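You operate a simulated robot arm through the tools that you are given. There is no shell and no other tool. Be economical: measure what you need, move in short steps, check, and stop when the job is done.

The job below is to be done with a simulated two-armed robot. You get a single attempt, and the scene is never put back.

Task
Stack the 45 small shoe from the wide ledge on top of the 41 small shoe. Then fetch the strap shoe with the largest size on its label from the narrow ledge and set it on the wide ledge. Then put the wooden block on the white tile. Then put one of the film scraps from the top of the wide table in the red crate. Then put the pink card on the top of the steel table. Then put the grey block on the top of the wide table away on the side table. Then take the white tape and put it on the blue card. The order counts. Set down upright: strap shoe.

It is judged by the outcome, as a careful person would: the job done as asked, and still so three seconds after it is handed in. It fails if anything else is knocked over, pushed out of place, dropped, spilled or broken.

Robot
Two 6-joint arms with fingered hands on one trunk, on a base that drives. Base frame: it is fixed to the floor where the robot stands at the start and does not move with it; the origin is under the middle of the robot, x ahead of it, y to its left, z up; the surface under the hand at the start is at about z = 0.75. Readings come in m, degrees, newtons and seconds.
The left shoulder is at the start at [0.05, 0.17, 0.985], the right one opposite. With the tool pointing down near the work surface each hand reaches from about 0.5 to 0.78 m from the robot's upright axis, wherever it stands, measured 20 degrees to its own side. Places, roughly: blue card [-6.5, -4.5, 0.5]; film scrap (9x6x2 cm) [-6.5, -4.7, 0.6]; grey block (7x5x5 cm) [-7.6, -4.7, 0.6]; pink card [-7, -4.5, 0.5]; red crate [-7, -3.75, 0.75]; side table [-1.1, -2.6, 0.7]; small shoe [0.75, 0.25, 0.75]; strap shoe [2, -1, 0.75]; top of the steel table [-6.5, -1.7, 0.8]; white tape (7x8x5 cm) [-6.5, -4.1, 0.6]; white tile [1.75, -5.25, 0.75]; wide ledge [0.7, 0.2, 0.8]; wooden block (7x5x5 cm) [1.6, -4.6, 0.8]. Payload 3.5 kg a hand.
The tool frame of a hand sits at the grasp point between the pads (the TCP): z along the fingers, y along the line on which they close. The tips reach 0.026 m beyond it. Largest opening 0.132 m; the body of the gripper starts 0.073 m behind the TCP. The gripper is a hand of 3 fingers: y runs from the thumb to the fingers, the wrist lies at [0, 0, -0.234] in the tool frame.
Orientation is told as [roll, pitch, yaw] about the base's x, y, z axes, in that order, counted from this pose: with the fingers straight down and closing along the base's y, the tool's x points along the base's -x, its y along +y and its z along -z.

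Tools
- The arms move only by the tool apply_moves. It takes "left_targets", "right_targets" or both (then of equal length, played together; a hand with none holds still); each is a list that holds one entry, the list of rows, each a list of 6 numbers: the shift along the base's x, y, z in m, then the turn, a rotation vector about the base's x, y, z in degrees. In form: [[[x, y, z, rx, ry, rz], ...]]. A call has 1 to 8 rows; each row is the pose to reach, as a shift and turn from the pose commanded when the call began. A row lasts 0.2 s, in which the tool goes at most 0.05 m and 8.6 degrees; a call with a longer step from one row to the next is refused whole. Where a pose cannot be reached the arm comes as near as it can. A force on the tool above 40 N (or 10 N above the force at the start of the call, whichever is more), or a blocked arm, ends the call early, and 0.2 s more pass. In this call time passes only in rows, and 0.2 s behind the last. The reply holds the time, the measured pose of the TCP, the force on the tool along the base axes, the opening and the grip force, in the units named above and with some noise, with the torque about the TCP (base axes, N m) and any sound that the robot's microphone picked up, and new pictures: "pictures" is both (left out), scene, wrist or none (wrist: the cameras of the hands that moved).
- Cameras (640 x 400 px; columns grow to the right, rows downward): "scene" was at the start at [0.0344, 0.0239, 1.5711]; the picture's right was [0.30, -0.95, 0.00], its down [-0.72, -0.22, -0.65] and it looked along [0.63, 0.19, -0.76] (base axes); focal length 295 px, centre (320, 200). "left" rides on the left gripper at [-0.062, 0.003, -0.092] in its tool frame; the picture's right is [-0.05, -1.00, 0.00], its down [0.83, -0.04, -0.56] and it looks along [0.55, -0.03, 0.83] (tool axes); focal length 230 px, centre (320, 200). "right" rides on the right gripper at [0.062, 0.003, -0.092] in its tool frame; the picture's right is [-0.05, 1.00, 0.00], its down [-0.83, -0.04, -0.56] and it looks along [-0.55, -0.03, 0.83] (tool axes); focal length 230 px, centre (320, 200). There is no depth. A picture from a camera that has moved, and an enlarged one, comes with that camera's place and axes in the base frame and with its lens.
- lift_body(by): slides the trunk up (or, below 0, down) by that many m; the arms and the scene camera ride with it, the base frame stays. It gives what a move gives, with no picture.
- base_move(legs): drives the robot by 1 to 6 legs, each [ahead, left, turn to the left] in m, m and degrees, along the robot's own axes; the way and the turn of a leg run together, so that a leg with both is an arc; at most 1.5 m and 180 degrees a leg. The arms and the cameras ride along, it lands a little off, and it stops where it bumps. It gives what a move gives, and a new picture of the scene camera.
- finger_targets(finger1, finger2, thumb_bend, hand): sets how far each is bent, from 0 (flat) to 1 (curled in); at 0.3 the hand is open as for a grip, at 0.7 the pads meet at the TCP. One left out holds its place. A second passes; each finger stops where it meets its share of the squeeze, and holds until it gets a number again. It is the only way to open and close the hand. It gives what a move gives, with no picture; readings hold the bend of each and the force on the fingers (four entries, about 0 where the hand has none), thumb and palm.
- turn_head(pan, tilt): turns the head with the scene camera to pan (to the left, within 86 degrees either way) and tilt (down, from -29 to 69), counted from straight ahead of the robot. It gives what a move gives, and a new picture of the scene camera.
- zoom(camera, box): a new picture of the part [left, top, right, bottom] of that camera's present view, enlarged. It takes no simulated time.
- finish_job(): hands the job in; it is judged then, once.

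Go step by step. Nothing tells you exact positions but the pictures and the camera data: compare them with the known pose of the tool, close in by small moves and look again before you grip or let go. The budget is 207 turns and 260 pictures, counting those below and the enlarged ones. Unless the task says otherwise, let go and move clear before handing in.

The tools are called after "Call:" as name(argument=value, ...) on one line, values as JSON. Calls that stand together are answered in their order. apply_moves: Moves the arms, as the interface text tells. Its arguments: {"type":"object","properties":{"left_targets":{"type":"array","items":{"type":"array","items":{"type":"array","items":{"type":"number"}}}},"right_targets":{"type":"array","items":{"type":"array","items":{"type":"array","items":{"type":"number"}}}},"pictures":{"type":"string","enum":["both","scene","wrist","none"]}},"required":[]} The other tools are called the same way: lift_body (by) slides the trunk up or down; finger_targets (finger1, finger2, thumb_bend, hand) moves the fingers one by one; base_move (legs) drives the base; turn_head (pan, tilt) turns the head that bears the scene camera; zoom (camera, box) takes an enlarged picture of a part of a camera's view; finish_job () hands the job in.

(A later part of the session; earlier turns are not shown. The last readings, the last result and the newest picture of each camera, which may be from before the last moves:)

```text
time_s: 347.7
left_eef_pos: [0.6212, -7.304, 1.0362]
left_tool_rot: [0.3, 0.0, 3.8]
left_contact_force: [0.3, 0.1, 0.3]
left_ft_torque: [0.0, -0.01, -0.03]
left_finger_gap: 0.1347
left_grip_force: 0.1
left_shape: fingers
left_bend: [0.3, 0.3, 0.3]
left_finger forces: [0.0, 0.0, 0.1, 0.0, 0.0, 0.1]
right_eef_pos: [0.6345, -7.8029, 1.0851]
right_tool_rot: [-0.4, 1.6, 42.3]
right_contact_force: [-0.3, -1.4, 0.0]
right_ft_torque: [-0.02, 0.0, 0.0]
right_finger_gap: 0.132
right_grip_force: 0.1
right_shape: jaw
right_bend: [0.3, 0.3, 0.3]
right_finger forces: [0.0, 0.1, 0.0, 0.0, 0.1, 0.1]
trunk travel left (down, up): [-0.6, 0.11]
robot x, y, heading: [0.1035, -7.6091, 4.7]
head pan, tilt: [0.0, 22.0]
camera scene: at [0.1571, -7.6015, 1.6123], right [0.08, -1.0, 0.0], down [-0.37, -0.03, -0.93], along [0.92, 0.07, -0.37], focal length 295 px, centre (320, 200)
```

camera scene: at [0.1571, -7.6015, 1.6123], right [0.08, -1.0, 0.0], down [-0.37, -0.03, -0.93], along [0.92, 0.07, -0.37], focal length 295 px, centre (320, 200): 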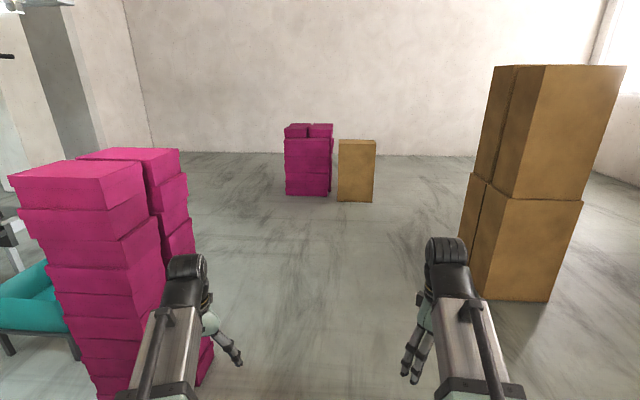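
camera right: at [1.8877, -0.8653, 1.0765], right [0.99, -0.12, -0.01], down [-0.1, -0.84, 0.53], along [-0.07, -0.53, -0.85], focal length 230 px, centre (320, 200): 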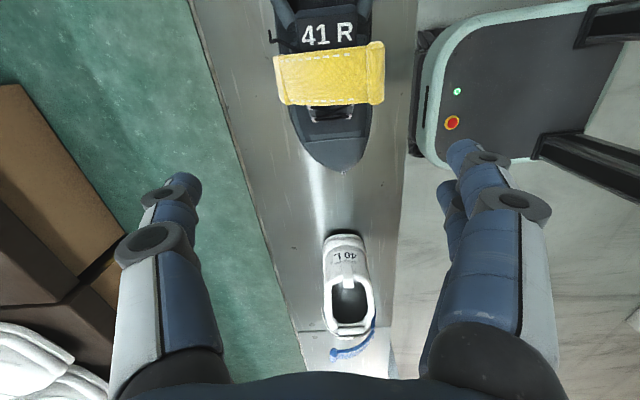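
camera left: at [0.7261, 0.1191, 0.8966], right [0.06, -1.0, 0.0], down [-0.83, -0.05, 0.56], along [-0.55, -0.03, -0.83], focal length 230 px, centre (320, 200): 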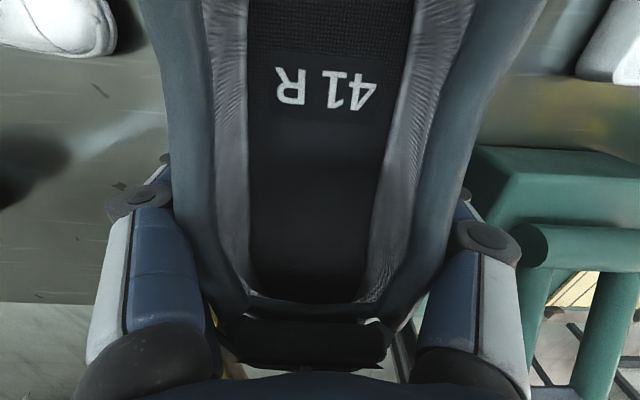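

Call:
base_move(legs=[[1.35, -0.05, -5], [1.3, 0, 0], [0, 0, 90]])

Call:
base_move(legs=[[1.3, 0, 0], [1.3, 0, 0]])

```text
time_s: 364.3
left_eef_pos: [2.4856, -7.0596, 1.0358]
left_tool_rot: [0.4, 0.0, 88.5]
left_contact_force: [0.5, 0.2, 0.1]
left_ft_torque: [0.0, -0.01, -0.01]
left_finger_gap: 0.1345
left_grip_force: 0.2
left_shape: fingers
left_bend: [0.3, 0.3, 0.3]
left_finger forces: [0.1, 0.0, 0.1, 0.0, 0.1, 0.0]
right_eef_pos: [2.9815, -7.0905, 1.0855]
right_tool_rot: [-0.4, 1.7, 127.0]
right_contact_force: [-0.1, -0.2, 1.0]
right_ft_torque: [0.02, -0.04, 0.04]
right_finger_gap: 0.1318
right_grip_force: 0.0
right_shape: jaw
right_bend: [0.3, 0.3, 0.3]
right_finger forces: [0.0, 0.0, 0.1, 0.0, 0.0, 0.0]
trunk travel left (down, up): [-0.6, 0.11]
robot x, y, heading: [2.7345, -7.6027, 89.0]
head pan, tilt: [0.0, 22.0]
camera scene: at [2.7383, -7.5472, 1.6123], right [1.0, -0.02, 0.0], down [-0.01, -0.37, -0.93], along [0.01, 0.93, -0.37], focal length 295 px, centre (320, 200)
```

scene: 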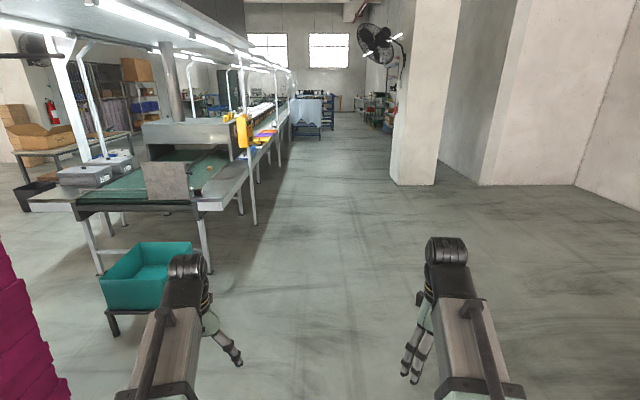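

```text
time_s: 377.1
left_eef_pos: [2.5136, -4.4314, 1.0363]
left_tool_rot: [0.3, -0.1, 88.3]
left_contact_force: [0.2, -0.7, 0.5]
left_ft_torque: [-0.03, -0.02, -0.02]
left_finger_gap: 0.1346
left_grip_force: 0.1
left_shape: fingers
left_bend: [0.3, 0.3, 0.3]
left_finger forces: [0.1, 0.1, 0.0, 0.1, 0.0, 0.1]
right_eef_pos: [3.0085, -4.4645, 1.0845]
right_tool_rot: [-0.4, 1.7, 126.7]
right_contact_force: [0.5, -0.4, 0.3]
right_ft_torque: [-0.02, 0.0, -0.01]
right_finger_gap: 0.132
right_grip_force: 0.0
right_shape: jaw
right_bend: [0.3, 0.3, 0.3]
right_finger forces: [0.0, 0.0, 0.0, 0.0, 0.1, 0.1]
trunk travel left (down, up): [-0.6, 0.11]
robot x, y, heading: [2.7623, -4.9722, 88.9]
head pan, tilt: [0.0, 22.0]
camera scene: at [2.7629, -4.9202, 1.6123], right [1.0, -0.02, 0.0], down [-0.01, -0.37, -0.93], along [0.02, 0.93, -0.37], focal length 295 px, centre (320, 200)
```

scene: 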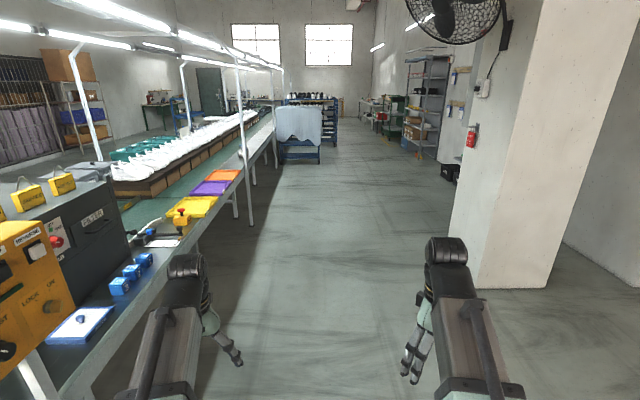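

Call:
base_move(legs=[[0, 0, 91]])

Call:
turn_head(pan=0, tilt=40)

```text
time_s: 381.3
left_eef_pos: [2.2144, -5.2127, 1.0364]
left_tool_rot: [0.3, -0.1, 177.2]
left_contact_force: [-0.2, -0.1, -0.1]
left_ft_torque: [-0.02, 0.0, 0.01]
left_finger_gap: 0.1345
left_grip_force: 0.0
left_shape: fingers
left_bend: [0.3, 0.3, 0.3]
left_finger forces: [0.0, 0.0, 0.0, 0.0, 0.0, 0.0]
right_eef_pos: [2.2574, -4.7175, 1.0853]
right_tool_rot: [-0.3, 1.8, -144.2]
right_contact_force: [0.6, 0.2, -0.4]
right_ft_torque: [-0.01, 0.0, -0.01]
right_finger_gap: 0.1319
right_grip_force: 0.0
right_shape: jaw
right_bend: [0.3, 0.3, 0.3]
right_finger forces: [0.0, 0.1, 0.1, 0.1, 0.0, 0.0]
trunk travel left (down, up): [-0.6, 0.11]
robot x, y, heading: [2.7609, -4.9689, 177.9]
head pan, tilt: [0.0, 22.0]
camera scene: at [2.709, -4.9714, 1.6123], right [0.04, 1.0, 0.0], down [0.37, -0.01, -0.93], along [-0.93, 0.04, -0.37], focal length 295 px, centre (320, 200)
```

scene: 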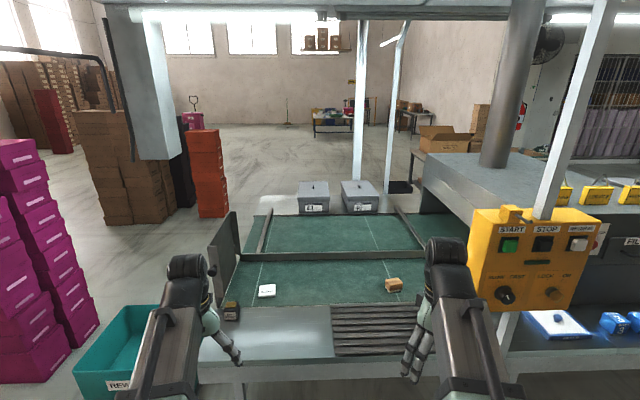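

```text
time_s: 382.1
left_eef_pos: [2.2143, -5.2131, 1.0363]
left_tool_rot: [0.4, 0.0, 177.2]
left_contact_force: [0.3, 0.2, -0.2]
left_ft_torque: [-0.02, 0.03, 0.0]
left_finger_gap: 0.1347
left_grip_force: 0.1
left_shape: fingers
left_bend: [0.3, 0.3, 0.3]
left_finger forces: [0.0, 0.0, 0.0, 0.1, 0.0, 0.0]
right_eef_pos: [2.257, -4.7168, 1.0854]
right_tool_rot: [-0.6, 1.6, -144.4]
right_contact_force: [-0.3, 0.4, -0.1]
right_ft_torque: [0.04, 0.03, 0.02]
right_finger_gap: 0.132
right_grip_force: 0.1
right_shape: jaw
right_bend: [0.3, 0.3, 0.3]
right_finger forces: [0.0, 0.1, 0.0, 0.0, 0.0, 0.0]
trunk travel left (down, up): [-0.6, 0.11]
robot x, y, heading: [2.7636, -4.9729, 177.8]
head pan, tilt: [0.0, 40.0]
camera scene: at [2.7168, -4.9717, 1.5842], right [0.04, 1.0, 0.0], down [0.64, -0.02, -0.77], along [-0.77, 0.03, -0.64], focal length 295 px, centre (320, 200)
```

scene: 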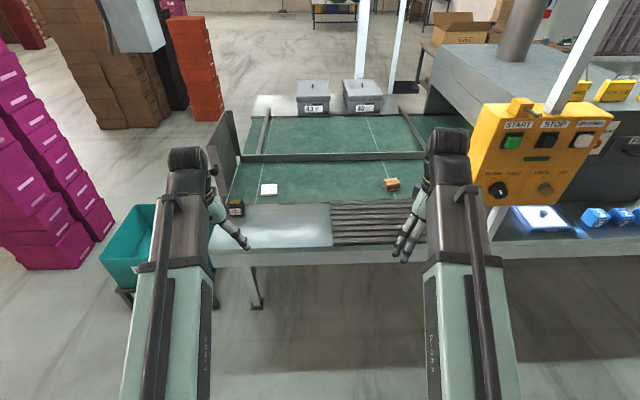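

I see the block at about [1.66, -4.61] and the tile at [1.635, -5.17]. The base can go under the ledge, so I move ahead, keeping clear of the yellow panel.

Call:
base_move(legs=[[0.42, 0, 2]])

Call:
turn_head(pan=-5, tilt=50)

```text
time_s: 384.6
left_eef_pos: [1.805, -5.222, 1.0359]
left_tool_rot: [0.3, 0.1, 178.9]
left_contact_force: [-0.6, -0.5, 0.0]
left_ft_torque: [0.01, 0.0, 0.0]
left_finger_gap: 0.1348
left_grip_force: 0.1
left_shape: fingers
left_bend: [0.3, 0.3, 0.3]
left_finger forces: [0.1, 0.0, 0.0, 0.0, 0.0, 0.0]
right_eef_pos: [1.8324, -4.723, 1.0851]
right_tool_rot: [-0.5, 1.8, -142.5]
right_contact_force: [-0.1, -0.4, -0.7]
right_ft_torque: [0.02, 0.02, -0.01]
right_finger_gap: 0.132
right_grip_force: 0.1
right_shape: jaw
right_bend: [0.3, 0.3, 0.3]
right_finger forces: [0.0, 0.0, 0.1, 0.0, 0.0, 0.0]
trunk travel left (down, up): [-0.6, 0.11]
robot x, y, heading: [2.3456, -4.9624, 179.5]
head pan, tilt: [0.0, 40.0]
camera scene: at [2.3002, -4.9635, 1.5841], right [0.01, 1.0, 0.0], down [0.64, 0.0, -0.77], along [-0.77, 0.01, -0.64], focal length 295 px, centre (320, 200)
```

scene: 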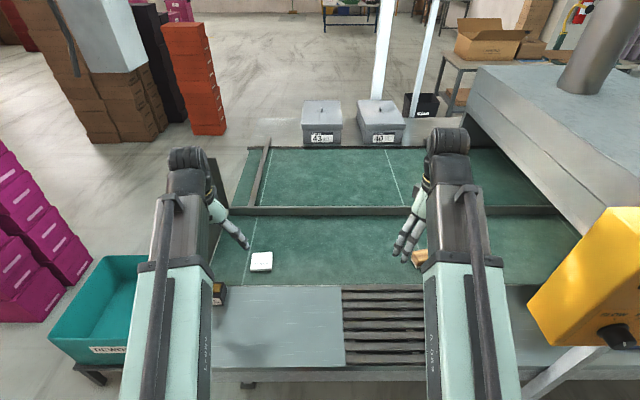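

```text
time_s: 385.4
left_eef_pos: [1.8049, -5.2199, 1.0357]
left_tool_rot: [0.3, 0.0, 179.0]
left_contact_force: [0.3, -0.3, 0.1]
left_ft_torque: [-0.01, 0.03, 0.0]
left_finger_gap: 0.1344
left_grip_force: 0.1
left_shape: fingers
left_bend: [0.3, 0.3, 0.3]
left_finger forces: [0.1, 0.0, 0.1, 0.0, 0.0, 0.0]
right_eef_pos: [1.8337, -4.7244, 1.0842]
right_tool_rot: [-0.5, 1.7, -142.5]
right_contact_force: [0.0, 0.5, 0.2]
right_ft_torque: [0.01, -0.01, -0.03]
right_finger_gap: 0.1316
right_grip_force: 0.0
right_shape: jaw
right_bend: [0.3, 0.3, 0.3]
right_finger forces: [0.1, 0.0, 0.0, 0.1, 0.0, 0.0]
trunk travel left (down, up): [-0.6, 0.11]
robot x, y, heading: [2.3475, -4.9677, 179.9]
head pan, tilt: [-5.0, 50.0]
camera scene: at [2.3094, -4.9569, 1.57], right [0.09, 1.0, 0.0], down [0.76, -0.07, -0.64], along [-0.64, 0.06, -0.77], focal length 295 px, centre (320, 200)
```

scene: 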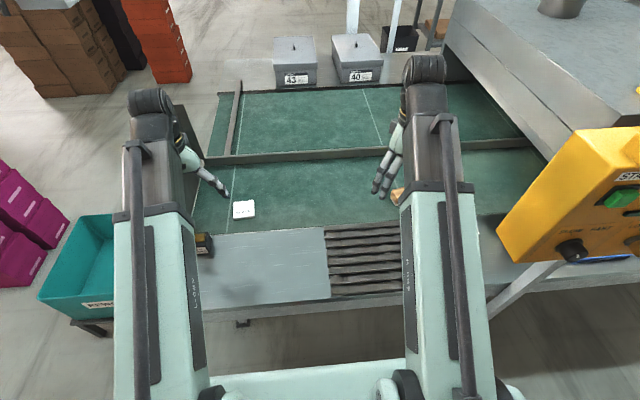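

Call:
apply_moves(right_targets=[[[-0.03, 0.02, 0, 0, 0, -7.5], [-0.06, 0.04, -0.02, 0, 0, -15], [-0.09, 0.06, -0.04, 0, 0, -22.5], [-0.11, 0.08, -0.07, 0, 0, -30], [-0.13, 0.09, -0.1, 0, 0, -37.5]]], pictures="wrist")

```text
time_s: 386.6
left_eef_pos: [1.8067, -5.2211, 1.0357]
left_tool_rot: [0.3, 0.0, 179.0]
left_contact_force: [0.6, 0.2, -0.2]
left_ft_torque: [0.0, -0.01, -0.02]
left_finger_gap: 0.135
left_grip_force: 0.0
left_shape: fingers
left_bend: [0.3, 0.3, 0.3]
left_finger forces: [0.0, 0.0, 0.0, 0.0, 0.0, 0.0]
right_eef_pos: [1.7031, -4.6313, 0.9834]
right_tool_rot: [-0.4, 1.8, 179.7]
right_contact_force: [0.3, 1.1, 0.2]
right_ft_torque: [-0.02, 0.03, 0.03]
right_finger_gap: 0.1318
right_grip_force: 0.1
right_shape: jaw
right_bend: [0.3, 0.3, 0.3]
right_finger forces: [0.0, 0.0, 0.1, 0.0, 0.1, 0.0]
trunk travel left (down, up): [-0.6, 0.11]
robot x, y, heading: [2.3475, -4.9652, 179.9]
head pan, tilt: [-5.0, 50.0]
camera right: at [1.7613, -4.6345, 1.0786], right [-0.05, -1.0, -0.01], down [-0.85, 0.04, 0.53], along [-0.53, 0.04, -0.85], focal length 230 px, centre (320, 200)
```

right: 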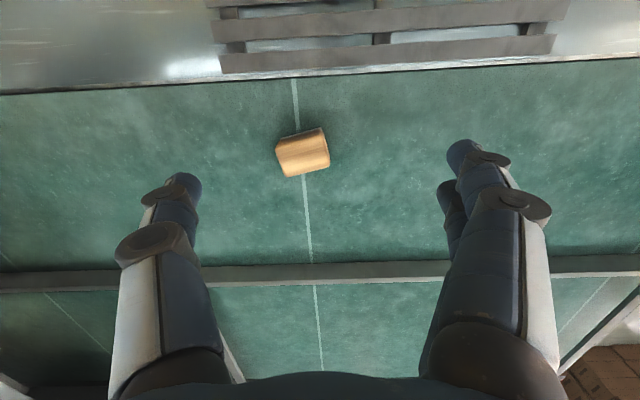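

Call:
zoom(camera="right", box=[240, 100, 368, 180])

```text
5.00 times, centred on (304, 140) of right
camera zoom: at [1.7613, -4.6345, 1.0786], right [-0.05, -1.0, -0.01], down [-0.85, 0.04, 0.53], along [-0.53, 0.04, -0.85], focal length 1150 px, centre (400, 500)
```

zoom: 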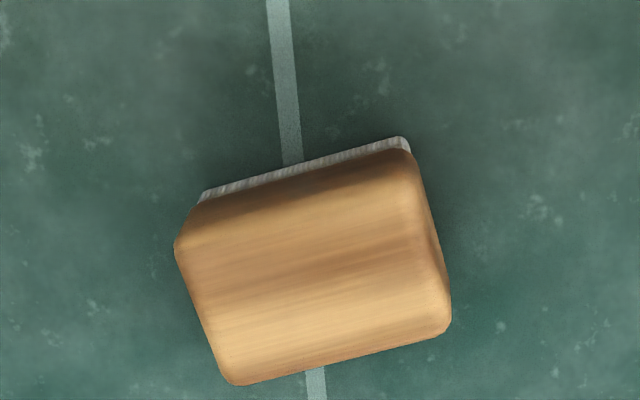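

The block (a wooden brush-like block) is at about [1.654, -4.602], turned about 10°. I align and descend.

Call:
apply_moves(right_targets=[[[-0.02, 0.012, -0.03, 0, 0, 5], [-0.049, 0.029, -0.06, 0, 0, 10.5], [-0.049, 0.029, -0.1, 0, -1, 10.5], [-0.049, 0.029, -0.14, 0, -1.5, 10.5], [-0.049, 0.029, -0.16, 0, -1.5, 10.5]]], pictures="wrist")

```text
time_s: 387.8
left_eef_pos: [1.8064, -5.2208, 1.0366]
left_tool_rot: [0.2, 0.0, 179.0]
left_contact_force: [0.1, 0.6, -0.1]
left_ft_torque: [-0.03, 0.0, 0.0]
left_finger_gap: 0.1348
left_grip_force: 0.0
left_shape: fingers
left_bend: [0.3, 0.3, 0.3]
left_finger forces: [0.0, 0.1, 0.0, 0.1, 0.0, 0.0]
right_eef_pos: [1.6548, -4.6058, 0.8222]
right_tool_rot: [-0.3, 3.3, -169.6]
right_contact_force: [0.3, 0.2, -0.1]
right_ft_torque: [-0.02, 0.0, 0.0]
right_finger_gap: 0.1318
right_grip_force: 0.1
right_shape: jaw
right_bend: [0.3, 0.3, 0.3]
right_finger forces: [0.0, 0.0, 0.0, 0.0, 0.1, 0.0]
trunk travel left (down, up): [-0.6, 0.11]
robot x, y, heading: [2.3463, -4.9642, 179.6]
head pan, tilt: [-5.0, 50.0]
camera right: at [1.7109, -4.5998, 0.9184], right [0.13, -0.99, -0.01], down [-0.85, -0.12, 0.51], along [-0.5, -0.06, -0.86], focal length 230 px, centre (320, 200)
```

right: 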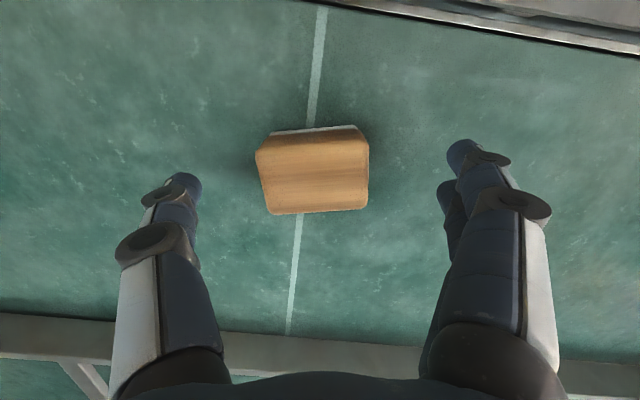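

Call:
apply_moves(right_targets=[[[0, 0.002, -0.015, 0, 1.5, 0], [0, 0.004, -0.03, 0, 3, 0], [0, 0.004, -0.045, 0, 3.3, 0]]], pictures="wrist")

```text
time_s: 388.6
left_eef_pos: [1.8069, -5.2207, 1.0359]
left_tool_rot: [0.3, 0.0, 179.0]
left_contact_force: [0.0, -0.1, 0.1]
left_ft_torque: [0.0, -0.02, 0.01]
left_finger_gap: 0.1347
left_grip_force: 0.1
left_shape: fingers
left_bend: [0.3, 0.3, 0.3]
left_finger forces: [0.1, 0.0, 0.0, 0.1, 0.0, 0.1]
right_eef_pos: [1.6536, -4.5996, 0.7801]
right_tool_rot: [-0.9, -0.1, -169.6]
right_contact_force: [0.3, -0.2, -0.1]
right_ft_torque: [0.02, -0.03, 0.04]
right_finger_gap: 0.132
right_grip_force: 0.1
right_shape: jaw
right_bend: [0.3, 0.3, 0.3]
right_finger forces: [0.1, 0.0, 0.0, 0.0, 0.0, 0.1]
trunk travel left (down, up): [-0.6, 0.11]
robot x, y, heading: [2.3464, -4.9643, 179.3]
head pan, tilt: [-5.0, 50.0]
camera right: at [1.7159, -4.594, 0.872], right [0.13, -0.99, -0.02], down [-0.82, -0.12, 0.56], along [-0.55, -0.06, -0.83], focal length 230 px, centre (320, 200)
```

right: 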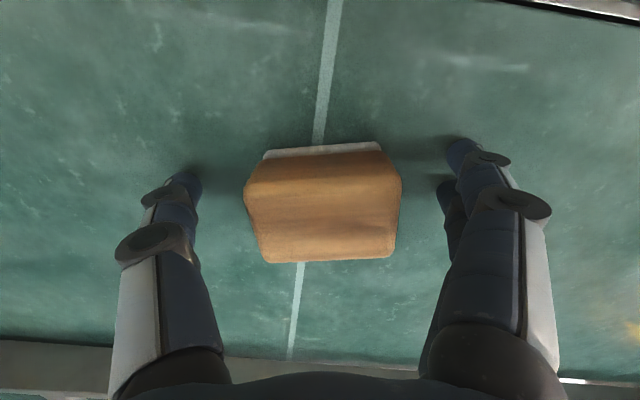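

Call:
apply_moves(right_targets=[[[-0.002, 0, -0.008, 0, 0, 0]]], pictures="none")

Call:
finger_targets(hand="right", finger1=0.7, finger2=0.7, thumb_bend=0.7)

Call:
apply_moves(right_targets=[[[0, 0, 0.03, 0, 0, 0], [0, 0, 0.07, 0, 0, 0], [0, 0, 0.11, 0, 0, 0]]], pictures="wrist")

```text
time_s: 389.0
left_eef_pos: [1.8069, -5.2211, 1.0372]
left_tool_rot: [0.3, 0.0, 179.1]
left_contact_force: [0.1, -0.5, -0.2]
left_ft_torque: [0.01, 0.02, -0.01]
left_finger_gap: 0.1348
left_grip_force: 0.1
left_shape: fingers
left_bend: [0.3, 0.3, 0.3]
left_finger forces: [0.0, 0.0, 0.1, 0.0, 0.0, 0.0]
right_eef_pos: [1.652, -4.599, 0.7744]
right_tool_rot: [-0.9, -0.2, -169.6]
right_contact_force: [2.6, 4.3, 14.5]
right_ft_torque: [-0.96, -0.24, 0.27]
right_finger_gap: 0.1321
right_grip_force: 0.1
right_shape: jaw
right_bend: [0.29, 0.29, 0.3]
right_finger forces: [7.8, 6.1, 0.1, 0.0, 0.1, 0.0]
trunk travel left (down, up): [-0.6, 0.11]
robot x, y, heading: [2.3448, -4.9632, 179.6]
head pan, tilt: [-5.0, 50.0]
```

```text
time_s: 389.4
left_eef_pos: [1.8082, -5.2222, 1.0377]
left_tool_rot: [0.2, -0.1, 178.9]
left_contact_force: [0.4, -0.2, 0.9]
left_ft_torque: [-0.03, -0.01, 0.02]
left_finger_gap: 0.135
left_grip_force: 0.0
left_shape: fingers
left_bend: [0.3, 0.3, 0.3]
left_finger forces: [0.1, 0.0, 0.0, 0.0, 0.0, 0.1]
right_eef_pos: [1.6503, -4.6017, 0.7795]
right_tool_rot: [-1.0, -0.5, -169.5]
right_contact_force: [4.6, -3.5, 29.1]
right_ft_torque: [-1.59, -0.58, 0.14]
right_finger_gap: 0.0605
right_grip_force: 30.1
right_shape: fingers
right_bend: [0.59, 0.58, 0.64]
right_finger forces: [22.3, 23.2, 0.0, 0.0, 14.7, 0.0]
trunk travel left (down, up): [-0.6, 0.11]
robot x, y, heading: [2.3458, -4.9666, 179.6]
head pan, tilt: [-5.0, 50.0]
stopped (right hand): the force on the tool passed its limit at 45 N (the readings are from after the stop); the commanded pose is now the measured one
```

```text
time_s: 390.2
left_eef_pos: [1.806, -5.2229, 1.0356]
left_tool_rot: [0.2, 0.0, 178.9]
left_contact_force: [0.4, 1.6, 0.5]
left_ft_torque: [0.0, 0.0, 0.01]
left_finger_gap: 0.1347
left_grip_force: 0.1
left_shape: fingers
left_bend: [0.3, 0.3, 0.3]
left_finger forces: [0.1, 0.0, 0.0, 0.0, 0.1, 0.1]
right_eef_pos: [1.6511, -4.6008, 0.8899]
right_tool_rot: [-1.0, -0.4, -169.5]
right_contact_force: [0.0, 0.8, 0.0]
right_ft_torque: [0.0, 0.01, 0.0]
right_finger_gap: 0.0592
right_grip_force: 20.3
right_shape: fingers
right_bend: [0.59, 0.58, 0.63]
right_finger forces: [11.0, 9.5, 0.1, 0.1, 19.5, 0.1]
trunk travel left (down, up): [-0.6, 0.11]
robot x, y, heading: [2.3518, -4.9644, 179.8]
head pan, tilt: [-5.0, 50.0]
camera right: at [1.7143, -4.5945, 0.9818], right [0.13, -0.99, -0.02], down [-0.82, -0.12, 0.56], along [-0.56, -0.06, -0.83], focal length 230 px, centre (320, 200)
```

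right: 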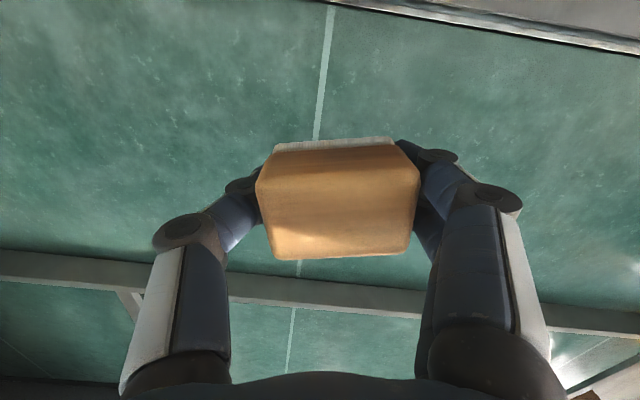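

The block is held. I lift it, retract the left hand, and shift the base toward the tile.

Call:
apply_moves(right_targets=[[[0.02, 0, 0.03, 0, 0, 0], [0.04, 0, 0.06, 0, 0, 0], [0.06, 0, 0.09, 0, 0, 0]]], left_targets=[[[0.03, 0, 0.035, 0, 0, 0], [0.06, 0, 0.07, 0, 0, 0], [0.1, 0, 0.1, 0, 0, 0]]], pictures="none")

Call:
base_move(legs=[[0, 0.36, 0]])

```text
time_s: 391.0
left_eef_pos: [1.88, -5.2309, 1.0879]
left_tool_rot: [0.4, -0.8, 179.0]
left_contact_force: [-0.3, -0.1, 0.5]
left_ft_torque: [-0.02, 0.0, 0.0]
left_finger_gap: 0.1346
left_grip_force: 0.0
left_shape: fingers
left_bend: [0.3, 0.3, 0.3]
left_finger forces: [0.0, 0.0, 0.0, 0.0, 0.1, 0.0]
left hand out of reach, approached as far as the arm can: row 2, 3
right_eef_pos: [1.7118, -4.6021, 0.9766]
right_tool_rot: [-1.1, -0.6, -169.5]
right_contact_force: [-0.3, 0.3, 0.0]
right_ft_torque: [0.04, -0.02, -0.01]
right_finger_gap: 0.0593
right_grip_force: 19.9
right_shape: fingers
right_bend: [0.59, 0.58, 0.63]
right_finger forces: [11.0, 9.4, 0.0, 0.1, 19.4, 0.1]
trunk travel left (down, up): [-0.6, 0.11]
robot x, y, heading: [2.3473, -4.9626, 179.7]
head pan, tilt: [-5.0, 50.0]
```

```text
time_s: 393.3
left_eef_pos: [1.8745, -5.5876, 1.0874]
left_tool_rot: [0.4, -0.8, 179.0]
left_contact_force: [-0.6, -0.3, 0.6]
left_ft_torque: [0.03, 0.01, -0.03]
left_finger_gap: 0.1346
left_grip_force: 0.1
left_shape: fingers
left_bend: [0.3, 0.3, 0.3]
left_finger forces: [0.0, 0.0, 0.0, 0.0, 0.0, 0.1]
right_eef_pos: [1.7082, -4.9599, 0.9757]
right_tool_rot: [-1.0, -0.5, -169.5]
right_contact_force: [-0.3, -0.6, -1.8]
right_ft_torque: [0.04, 0.0, -0.02]
right_finger_gap: 0.0592
right_grip_force: 20.0
right_shape: fingers
right_bend: [0.59, 0.58, 0.63]
right_finger forces: [11.0, 9.5, 0.0, 0.0, 19.5, 0.0]
trunk travel left (down, up): [-0.6, 0.11]
robot x, y, heading: [2.3451, -5.3245, 179.9]
head pan, tilt: [-5.0, 50.0]
camera scene: at [2.3068, -5.3159, 1.5699], right [0.09, 1.0, 0.0], down [0.76, -0.07, -0.64], along [-0.64, 0.06, -0.77], focal length 295 px, centre (320, 200)
```

scene: 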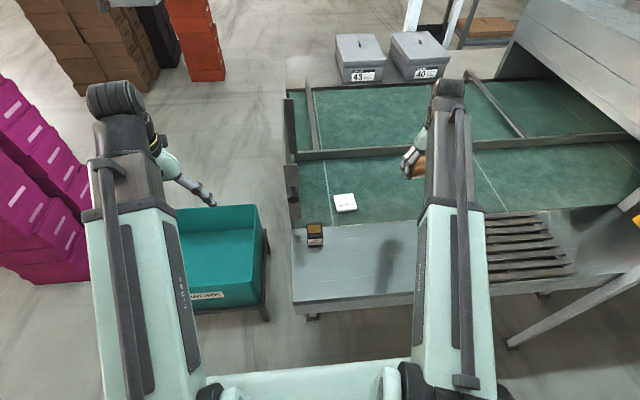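

Call:
zoom(camera="scene", box=[296, 172, 392, 232])

Call:
zoom(camera="right", box=[320, 0, 640, 400])

```text
6.67 times, centred on (344, 202) of scene
camera zoom: at [2.3068, -5.3159, 1.5699], right [0.09, 1.0, 0.0], down [0.76, -0.07, -0.64], along [-0.64, 0.06, -0.77], focal length 1965 px, centre (160, 187)
```

zoom: 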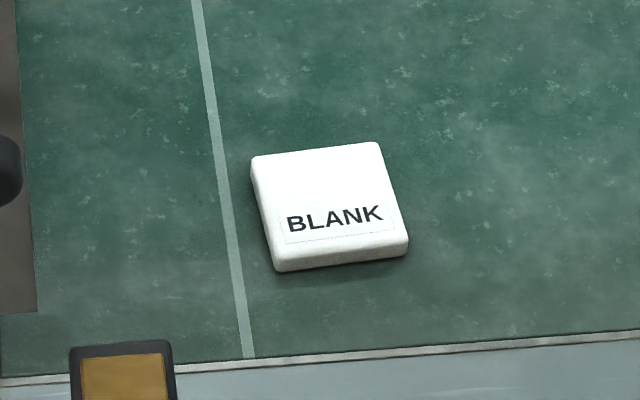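

```text
1.00 times, centred on (480, 200) of right (not enlarged: the box is as wide or as high as the picture)
camera zoom: at [1.7711, -4.954, 1.0687], right [0.13, -0.99, -0.02], down [-0.82, -0.12, 0.56], along [-0.56, -0.06, -0.83], focal length 230 px, centre (160, 200)
```

zoom: 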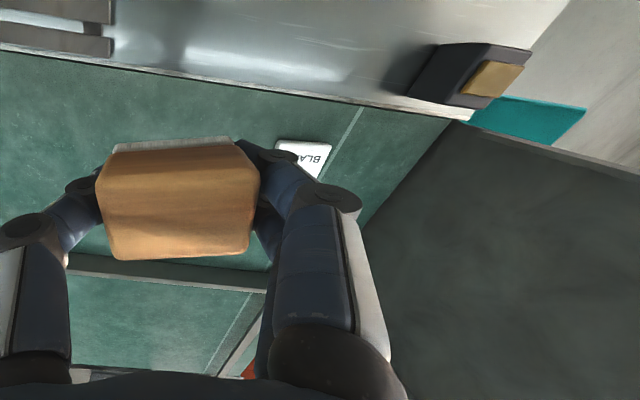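

The tile is at about [1.653, -5.165], square with y. I carry the block over it, straighten the hand and lower.

Call:
apply_moves(right_targets=[[[-0.01, -0.045, 0, 0, 0, -3], [-0.02, -0.09, 0, 0, 0, -6], [-0.035, -0.135, 0, 0, 0, -9], [-0.048, -0.18, 0, 0, 0, -10.5], [-0.055, -0.197, -0.03, 0, 0, -10.5], [-0.055, -0.197, -0.075, 0, 0, -10.5], [-0.055, -0.197, -0.12, 0, 0, -10.5]]], pictures="wrist")

Call:
zoom(camera="scene", box=[296, 162, 424, 242])

```text
time_s: 394.9
left_eef_pos: [1.876, -5.5867, 1.0881]
left_tool_rot: [0.4, -0.8, 178.9]
left_contact_force: [0.5, 0.2, -0.1]
left_ft_torque: [-0.02, 0.02, -0.03]
left_finger_gap: 0.1347
left_grip_force: 0.1
left_shape: fingers
left_bend: [0.3, 0.3, 0.3]
left_finger forces: [0.1, 0.1, 0.0, 0.0, 0.0, 0.1]
right_eef_pos: [1.6532, -5.1568, 0.854]
right_tool_rot: [-0.9, -0.4, 180.0]
right_contact_force: [0.9, -0.5, -0.8]
right_ft_torque: [-0.02, 0.0, -0.02]
right_finger_gap: 0.0596
right_grip_force: 19.4
right_shape: fingers
right_bend: [0.59, 0.58, 0.63]
right_finger forces: [10.9, 9.2, 0.1, 0.1, 19.3, 0.0]
trunk travel left (down, up): [-0.6, 0.11]
robot x, y, heading: [2.3457, -5.3228, 179.8]
head pan, tilt: [-5.0, 50.0]
camera right: at [1.7152, -5.1625, 0.947], right [-0.05, -1.0, -0.02], down [-0.83, 0.03, 0.56], along [-0.56, 0.04, -0.83], focal length 230 px, centre (320, 200)
```

right: 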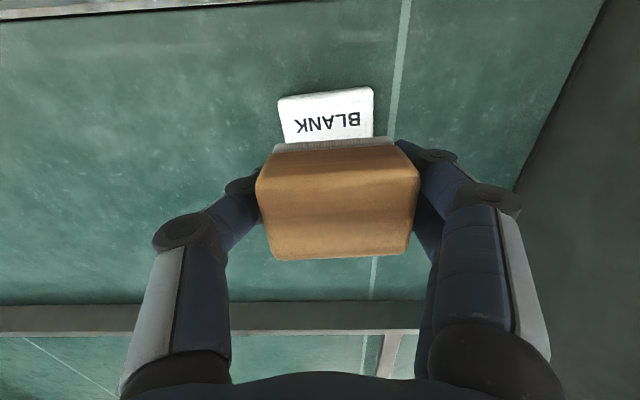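

```text
5.00 times, centred on (360, 202) of scene
camera zoom: at [2.3065, -5.3148, 1.57], right [0.09, 1.0, 0.0], down [0.76, -0.07, -0.64], along [-0.64, 0.06, -0.77], focal length 1474 px, centre (120, 190)
```

zoom: 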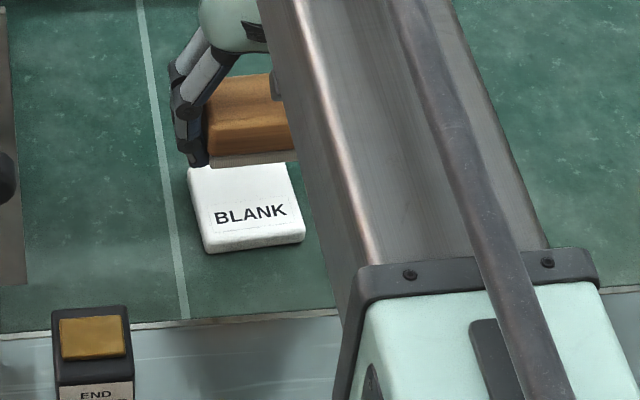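

Call:
apply_moves(right_targets=[[[0, 0, -0.03, 0, 0, 0], [0, 0, -0.05, 0, 0, 0], [0, 0, -0.056, 0, 0, 0], [0, 0, -0.06, 0, 0, 0], [0, 0, -0.064, 0, 0, 0]]], pictures="wrist")

```text
time_s: 396.1
left_eef_pos: [1.8761, -5.5877, 1.0892]
left_tool_rot: [0.4, -0.7, 179.0]
left_contact_force: [-0.4, 0.2, 0.5]
left_ft_torque: [-0.03, 0.0, -0.01]
left_finger_gap: 0.1349
left_grip_force: 0.0
left_shape: fingers
left_bend: [0.3, 0.3, 0.3]
left_finger forces: [0.0, 0.0, 0.0, 0.1, 0.0, 0.1]
right_eef_pos: [1.6529, -5.1559, 0.7951]
right_tool_rot: [-1.0, -0.7, 179.9]
right_contact_force: [-2.1, 0.5, 18.7]
right_ft_torque: [-0.82, 0.14, -0.05]
right_finger_gap: 0.0593
right_grip_force: 29.7
right_shape: fingers
right_bend: [0.59, 0.61, 0.63]
right_finger forces: [16.6, 23.5, 0.0, 0.0, 20.2, 0.0]
trunk travel left (down, up): [-0.6, 0.11]
robot x, y, heading: [2.341, -5.3225, 179.2]
head pan, tilt: [-5.0, 50.0]
camera right: at [1.7163, -5.1611, 0.8869], right [-0.05, -1.0, -0.02], down [-0.82, 0.03, 0.57], along [-0.56, 0.04, -0.82], focal length 230 px, centre (320, 200)
```

right: 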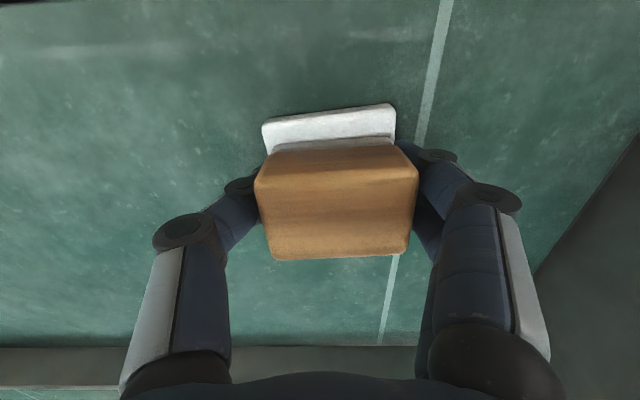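

Contact with the tile; aligned. I ease up and open.

Call:
apply_moves(right_targets=[[[0, 0, 0.004, 0, 0, 0]]], pictures="none")

Call:
finger_targets(hand="right", finger1=0.5, finger2=0.5, thumb_bend=0.54)

Call:
zoom(camera="right", box=[160, 60, 480, 300])

```text
time_s: 396.5
left_eef_pos: [1.8746, -5.5867, 1.0881]
left_tool_rot: [0.4, -0.7, 179.0]
left_contact_force: [-0.3, -0.1, 0.1]
left_ft_torque: [0.03, -0.01, 0.0]
left_finger_gap: 0.1348
left_grip_force: 0.1
left_shape: fingers
left_bend: [0.3, 0.3, 0.3]
left_finger forces: [0.0, 0.0, 0.1, 0.0, 0.0, 0.0]
right_eef_pos: [1.6542, -5.1558, 0.7951]
right_tool_rot: [-1.1, -0.4, 180.0]
right_contact_force: [-2.6, 0.1, 3.5]
right_ft_torque: [-0.18, 0.06, -0.07]
right_finger_gap: 0.0598
right_grip_force: 22.4
right_shape: fingers
right_bend: [0.59, 0.6, 0.63]
right_finger forces: [12.2, 12.5, 0.0, 0.1, 19.7, 0.1]
trunk travel left (down, up): [-0.6, 0.11]
robot x, y, heading: [2.3452, -5.3219, 179.6]
head pan, tilt: [-5.0, 50.0]
```

```text
time_s: 397.5
left_eef_pos: [1.8751, -5.5883, 1.0875]
left_tool_rot: [0.4, -0.7, 179.0]
left_contact_force: [-0.4, -0.2, 0.6]
left_ft_torque: [0.0, 0.03, 0.02]
left_finger_gap: 0.1348
left_grip_force: 0.1
left_shape: fingers
left_bend: [0.3, 0.3, 0.3]
left_finger forces: [0.0, 0.0, 0.0, 0.0, 0.1, 0.0]
right_eef_pos: [1.6558, -5.1573, 0.7978]
right_tool_rot: [-1.0, -0.6, 180.1]
right_contact_force: [-1.0, -2.7, 10.3]
right_ft_torque: [-0.57, 0.02, -0.08]
right_finger_gap: 0.0646
right_grip_force: 7.0
right_shape: fingers
right_bend: [0.5, 0.5, 0.54]
right_finger forces: [5.3, 7.3, 0.0, 0.0, 0.9, 0.0]
trunk travel left (down, up): [-0.6, 0.11]
robot x, y, heading: [2.3429, -5.3227, 179.8]
head pan, tilt: [-5.0, 50.0]
```

```text
1.67 times, centred on (320, 180) of right
camera zoom: at [1.7168, -5.1612, 0.8893], right [-0.05, -1.0, -0.02], down [-0.83, 0.03, 0.56], along [-0.56, 0.04, -0.83], focal length 384 px, centre (320, 233)
```

zoom: 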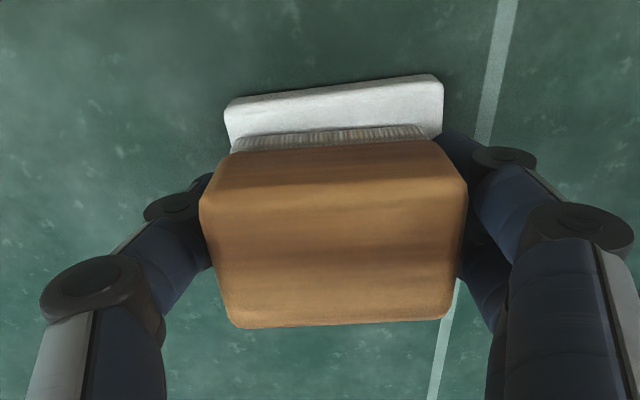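

Call:
apply_moves(right_targets=[[[0, 0, 0.004, 0, 0, 0], [0, 0, 0.008, 0, 0, 0]]], pictures="none")

Call:
finger_targets(hand="right", finger1=0.4, finger2=0.4, thumb_bend=0.4)

Call:
zoom(camera="right", box=[160, 60, 480, 300])

```text
time_s: 398.1
left_eef_pos: [1.8758, -5.5882, 1.089]
left_tool_rot: [0.4, -0.7, 179.0]
left_contact_force: [-0.3, -0.1, 0.4]
left_ft_torque: [-0.02, -0.01, -0.01]
left_finger_gap: 0.1348
left_grip_force: 0.0
left_shape: fingers
left_bend: [0.3, 0.3, 0.3]
left_finger forces: [0.0, 0.0, 0.1, 0.1, 0.0, 0.0]
right_eef_pos: [1.6544, -5.1566, 0.8042]
right_tool_rot: [-1.1, -0.2, 180.1]
right_contact_force: [0.1, 0.1, -0.7]
right_ft_torque: [0.01, -0.02, 0.0]
right_finger_gap: 0.0642
right_grip_force: 1.5
right_shape: fingers
right_bend: [0.49, 0.49, 0.54]
right_finger forces: [0.6, 0.8, 0.0, 0.1, 1.4, 0.1]
trunk travel left (down, up): [-0.6, 0.11]
robot x, y, heading: [2.3428, -5.3234, 179.2]
head pan, tilt: [-5.0, 50.0]
```

```text
time_s: 399.1
left_eef_pos: [1.8754, -5.5871, 1.0876]
left_tool_rot: [0.3, -0.8, 179.0]
left_contact_force: [0.6, 0.2, -0.2]
left_ft_torque: [0.0, 0.01, 0.03]
left_finger_gap: 0.1347
left_grip_force: 0.1
left_shape: fingers
left_bend: [0.3, 0.3, 0.3]
left_finger forces: [0.0, 0.1, 0.0, 0.1, 0.1, 0.1]
right_eef_pos: [1.6541, -5.1575, 0.8058]
right_tool_rot: [-1.0, -0.3, 180.0]
right_contact_force: [-1.2, -0.3, 0.7]
right_ft_torque: [0.03, -0.02, 0.0]
right_finger_gap: 0.101
right_grip_force: 0.1
right_shape: fingers
right_bend: [0.4, 0.4, 0.4]
right_finger forces: [0.0, 0.0, 0.0, 0.0, 0.1, 0.0]
trunk travel left (down, up): [-0.6, 0.11]
robot x, y, heading: [2.3432, -5.3246, 179.7]
head pan, tilt: [-5.0, 50.0]
```

```text
1.67 times, centred on (320, 180) of right
camera zoom: at [1.7165, -5.1622, 0.8976], right [-0.05, -1.0, -0.02], down [-0.83, 0.03, 0.56], along [-0.56, 0.04, -0.83], focal length 384 px, centre (320, 233)
```

zoom: 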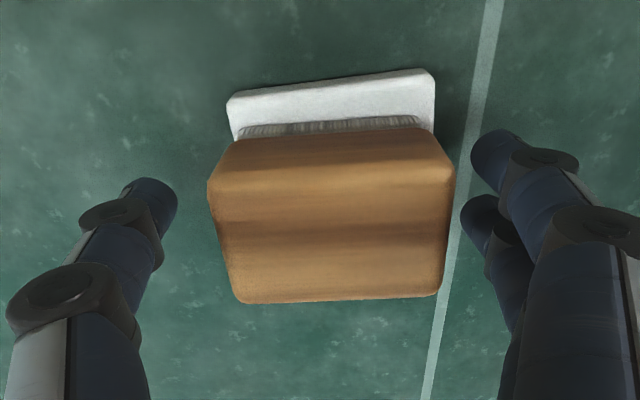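

The block sits on the tile. I rise, back out and drive round toward the west tables.

Call:
apply_moves(right_targets=[[[0, 0, 0.04, 0, 0, 0], [0, 0, 0.08, 0, 0, 0], [0.01, 0, 0.12, 0, 0, 0], [0.03, 0, 0.16, 0, 0, 0], [0.06, 0, 0.19, 0, 0, 0], [0.1, 0, 0.21, 0, 0, 0]]], pictures="scene")

Call:
base_move(legs=[[-0.45, 0, 0], [0, 0, 90], [1.1, 0, 0], [1.2, 0, 0]])

```text
time_s: 400.5
left_eef_pos: [1.8753, -5.5886, 1.0876]
left_tool_rot: [0.4, -0.8, 179.0]
left_contact_force: [-0.2, 1.6, -0.3]
left_ft_torque: [0.01, 0.0, 0.0]
left_finger_gap: 0.1346
left_grip_force: 0.1
left_shape: fingers
left_bend: [0.3, 0.3, 0.3]
left_finger forces: [0.0, 0.1, 0.0, 0.1, 0.0, 0.1]
right_eef_pos: [1.7532, -5.1552, 1.0141]
right_tool_rot: [-1.0, -0.4, 180.0]
right_contact_force: [0.1, 0.8, -0.5]
right_ft_torque: [-0.01, 0.02, -0.01]
right_finger_gap: 0.1007
right_grip_force: 0.0
right_shape: fingers
right_bend: [0.4, 0.4, 0.4]
right_finger forces: [0.0, 0.0, 0.0, 0.1, 0.0, 0.2]
trunk travel left (down, up): [-0.6, 0.11]
robot x, y, heading: [2.3426, -5.324, 179.6]
head pan, tilt: [-5.0, 50.0]
camera scene: at [2.3075, -5.3149, 1.5699], right [0.09, 1.0, 0.0], down [0.76, -0.07, -0.64], along [-0.64, 0.06, -0.77], focal length 295 px, centre (320, 200)
```

scene: 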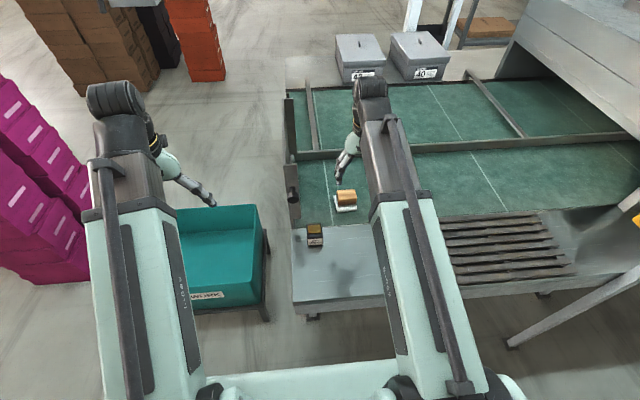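

```text
time_s: 417.9
left_eef_pos: [3.0467, -8.0947, 1.0872]
left_tool_rot: [0.5, -0.7, -91.0]
left_contact_force: [-1.1, 0.8, -0.5]
left_ft_torque: [0.01, 0.02, -0.02]
left_finger_gap: 0.1347
left_grip_force: 0.0
left_shape: fingers
left_bend: [0.3, 0.3, 0.3]
left_finger forces: [0.0, 0.0, 0.0, 0.0, 0.0, 0.0]
right_eef_pos: [2.6154, -8.2165, 1.0148]
right_tool_rot: [-1.0, -0.4, -90.1]
right_contact_force: [-0.7, 0.2, -0.2]
right_ft_torque: [0.01, 0.01, -0.02]
right_finger_gap: 0.101
right_grip_force: 0.1
right_shape: fingers
right_bend: [0.4, 0.4, 0.4]
right_finger forces: [0.0, 0.1, 0.0, 0.0, 0.0, 0.0]
trunk travel left (down, up): [-0.6, 0.11]
robot x, y, heading: [2.7805, -7.6261, -90.4]
head pan, tilt: [-5.0, 50.0]
camera scene: at [2.7763, -7.6619, 1.5699], right [-1.0, 0.1, 0.0], down [0.07, 0.76, -0.64], along [-0.06, -0.64, -0.77], focal length 295 px, centre (320, 200)
```

scene: 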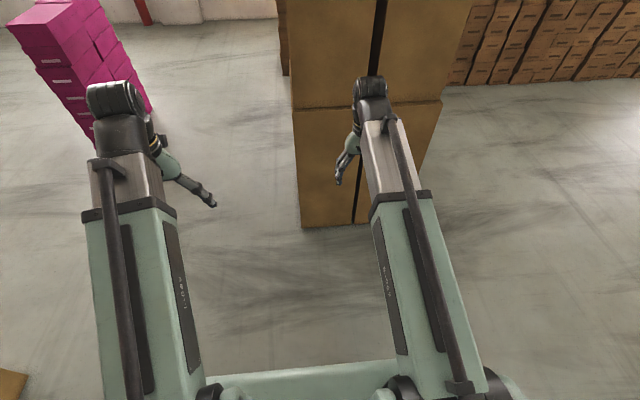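

Call:
base_move(legs=[[0, 0, -89.5], [1.3, 0, 0], [1.05, 0, 0], [0, 0, -90]])

Call:
turn_head(pan=0, tilt=22)

```text
time_s: 437.1
left_eef_pos: [0.2058, -7.1176, 1.089]
left_tool_rot: [0.4, -0.7, 87.6]
left_contact_force: [-0.1, 0.2, 0.4]
left_ft_torque: [0.01, 0.01, -0.01]
left_finger_gap: 0.135
left_grip_force: 0.0
left_shape: fingers
left_bend: [0.3, 0.3, 0.3]
left_finger forces: [0.0, 0.1, 0.1, 0.0, 0.1, 0.0]
right_eef_pos: [0.6411, -7.007, 1.0143]
right_tool_rot: [-1.0, -0.4, 88.6]
right_contact_force: [-0.5, -1.1, 0.7]
right_ft_torque: [0.01, 0.01, 0.01]
right_finger_gap: 0.1011
right_grip_force: 0.1
right_shape: fingers
right_bend: [0.4, 0.4, 0.4]
right_finger forces: [0.0, 0.1, 0.0, 0.0, 0.0, 0.1]
trunk travel left (down, up): [-0.6, 0.11]
robot x, y, heading: [0.4593, -7.5923, 88.0]
head pan, tilt: [-5.0, 50.0]
camera scene: at [0.4671, -7.5556, 1.5699], right [0.99, -0.12, 0.0], down [-0.09, -0.76, -0.64], along [0.08, 0.64, -0.77], focal length 295 px, centre (320, 200)
```

scene: 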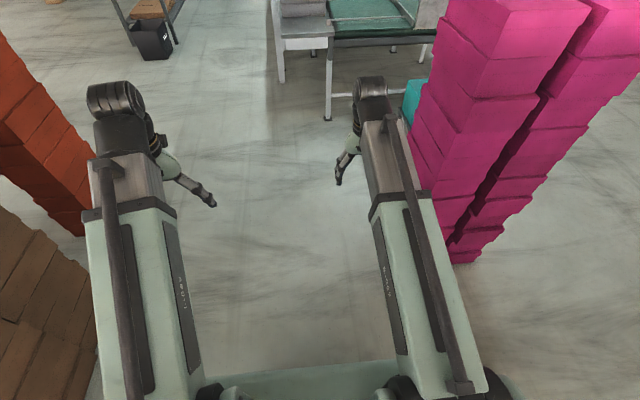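

```text
time_s: 438.0
left_eef_pos: [0.2051, -7.1171, 1.0881]
left_tool_rot: [0.3, -0.7, 87.5]
left_contact_force: [0.5, 1.1, 0.9]
left_ft_torque: [0.0, 0.0, 0.0]
left_finger_gap: 0.1347
left_grip_force: 0.1
left_shape: fingers
left_bend: [0.3, 0.3, 0.3]
left_finger forces: [0.0, 0.0, 0.0, 0.0, 0.1, 0.0]
right_eef_pos: [0.6401, -7.0061, 1.0139]
right_tool_rot: [-1.0, -0.4, 88.6]
right_contact_force: [0.5, -0.9, -0.1]
right_ft_torque: [0.02, 0.0, 0.02]
right_finger_gap: 0.1011
right_grip_force: 0.0
right_shape: fingers
right_bend: [0.4, 0.4, 0.4]
right_finger forces: [0.1, 0.1, 0.0, 0.1, 0.0, 0.0]
trunk travel left (down, up): [-0.6, 0.11]
robot x, y, heading: [0.4579, -7.5938, 88.1]
head pan, tilt: [0.0, 22.0]
camera scene: at [0.4609, -7.5393, 1.6122], right [1.0, -0.03, 0.0], down [-0.01, -0.38, -0.93], along [0.03, 0.93, -0.38], focal length 295 px, centre (320, 200)
```

scene: 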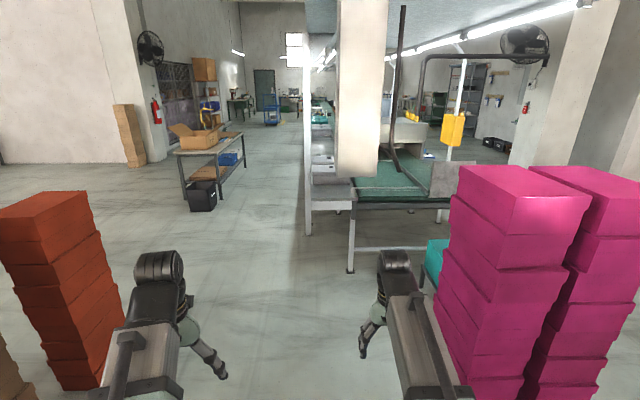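

Call:
base_move(legs=[[0, 0.37, 2], [1.3, 0, 0], [1.2, 0.15, 0]])

Call:
base_move(legs=[[0.15, 0, 0], [0, 0, 90]])

```text
time_s: 452.1
left_eef_pos: [-0.2769, -4.6311, 1.0878]
left_tool_rot: [0.4, -0.7, 87.5]
left_contact_force: [0.0, 0.1, -0.4]
left_ft_torque: [0.0, -0.03, 0.02]
left_finger_gap: 0.1347
left_grip_force: 0.1
left_shape: fingers
left_bend: [0.3, 0.3, 0.3]
left_finger forces: [0.0, 0.1, 0.0, 0.1, 0.1, 0.0]
right_eef_pos: [0.1588, -4.5212, 1.0138]
right_tool_rot: [-1.0, -0.4, 88.6]
right_contact_force: [0.1, 0.3, -0.3]
right_ft_torque: [-0.03, 0.01, 0.0]
right_finger_gap: 0.1012
right_grip_force: 0.0
right_shape: fingers
right_bend: [0.4, 0.4, 0.4]
right_finger forces: [0.1, 0.0, 0.1, 0.0, 0.0, 0.0]
trunk travel left (down, up): [-0.6, 0.11]
robot x, y, heading: [-0.0275, -5.1057, 88.3]
head pan, tilt: [0.0, 22.0]
camera scene: at [-0.0226, -5.0531, 1.6123], right [1.0, -0.03, 0.0], down [-0.01, -0.37, -0.93], along [0.03, 0.93, -0.37], focal length 295 px, centre (320, 200)
```

scene: 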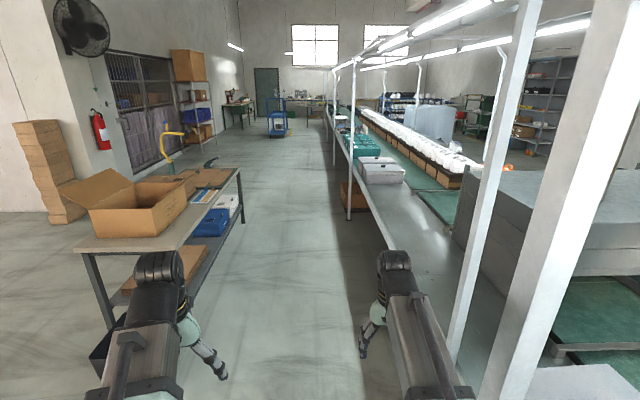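

```text
time_s: 457.2
left_eef_pos: [-0.5002, -5.1957, 1.0875]
left_tool_rot: [0.4, -0.7, 176.0]
left_contact_force: [0.7, 0.3, -1.3]
left_ft_torque: [-0.01, -0.01, 0.01]
left_finger_gap: 0.1346
left_grip_force: 0.1
left_shape: fingers
left_bend: [0.3, 0.3, 0.3]
left_finger forces: [0.0, 0.0, 0.1, 0.0, 0.0, 0.0]
right_eef_pos: [-0.6014, -4.756, 1.0139]
right_tool_rot: [-1.1, -0.4, 177.0]
right_contact_force: [-0.2, 0.7, -0.3]
right_ft_torque: [-0.01, -0.04, 0.0]
right_finger_gap: 0.1011
right_grip_force: 0.1
right_shape: fingers
right_bend: [0.4, 0.4, 0.4]
right_finger forces: [0.0, 0.0, 0.0, 0.0, 0.0, 0.0]
trunk travel left (down, up): [-0.6, 0.11]
robot x, y, heading: [-0.0222, -4.9527, 176.7]
head pan, tilt: [0.0, 22.0]
camera scene: at [-0.072, -4.9496, 1.6123], right [0.06, 1.0, 0.0], down [0.37, -0.02, -0.93], along [-0.93, 0.05, -0.37], focal length 295 px, centre (320, 200)
```

scene: 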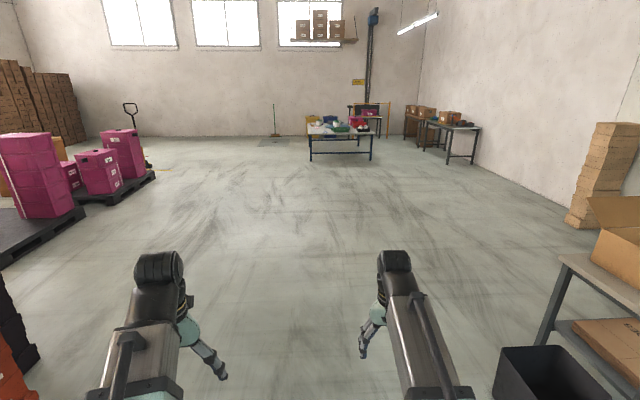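

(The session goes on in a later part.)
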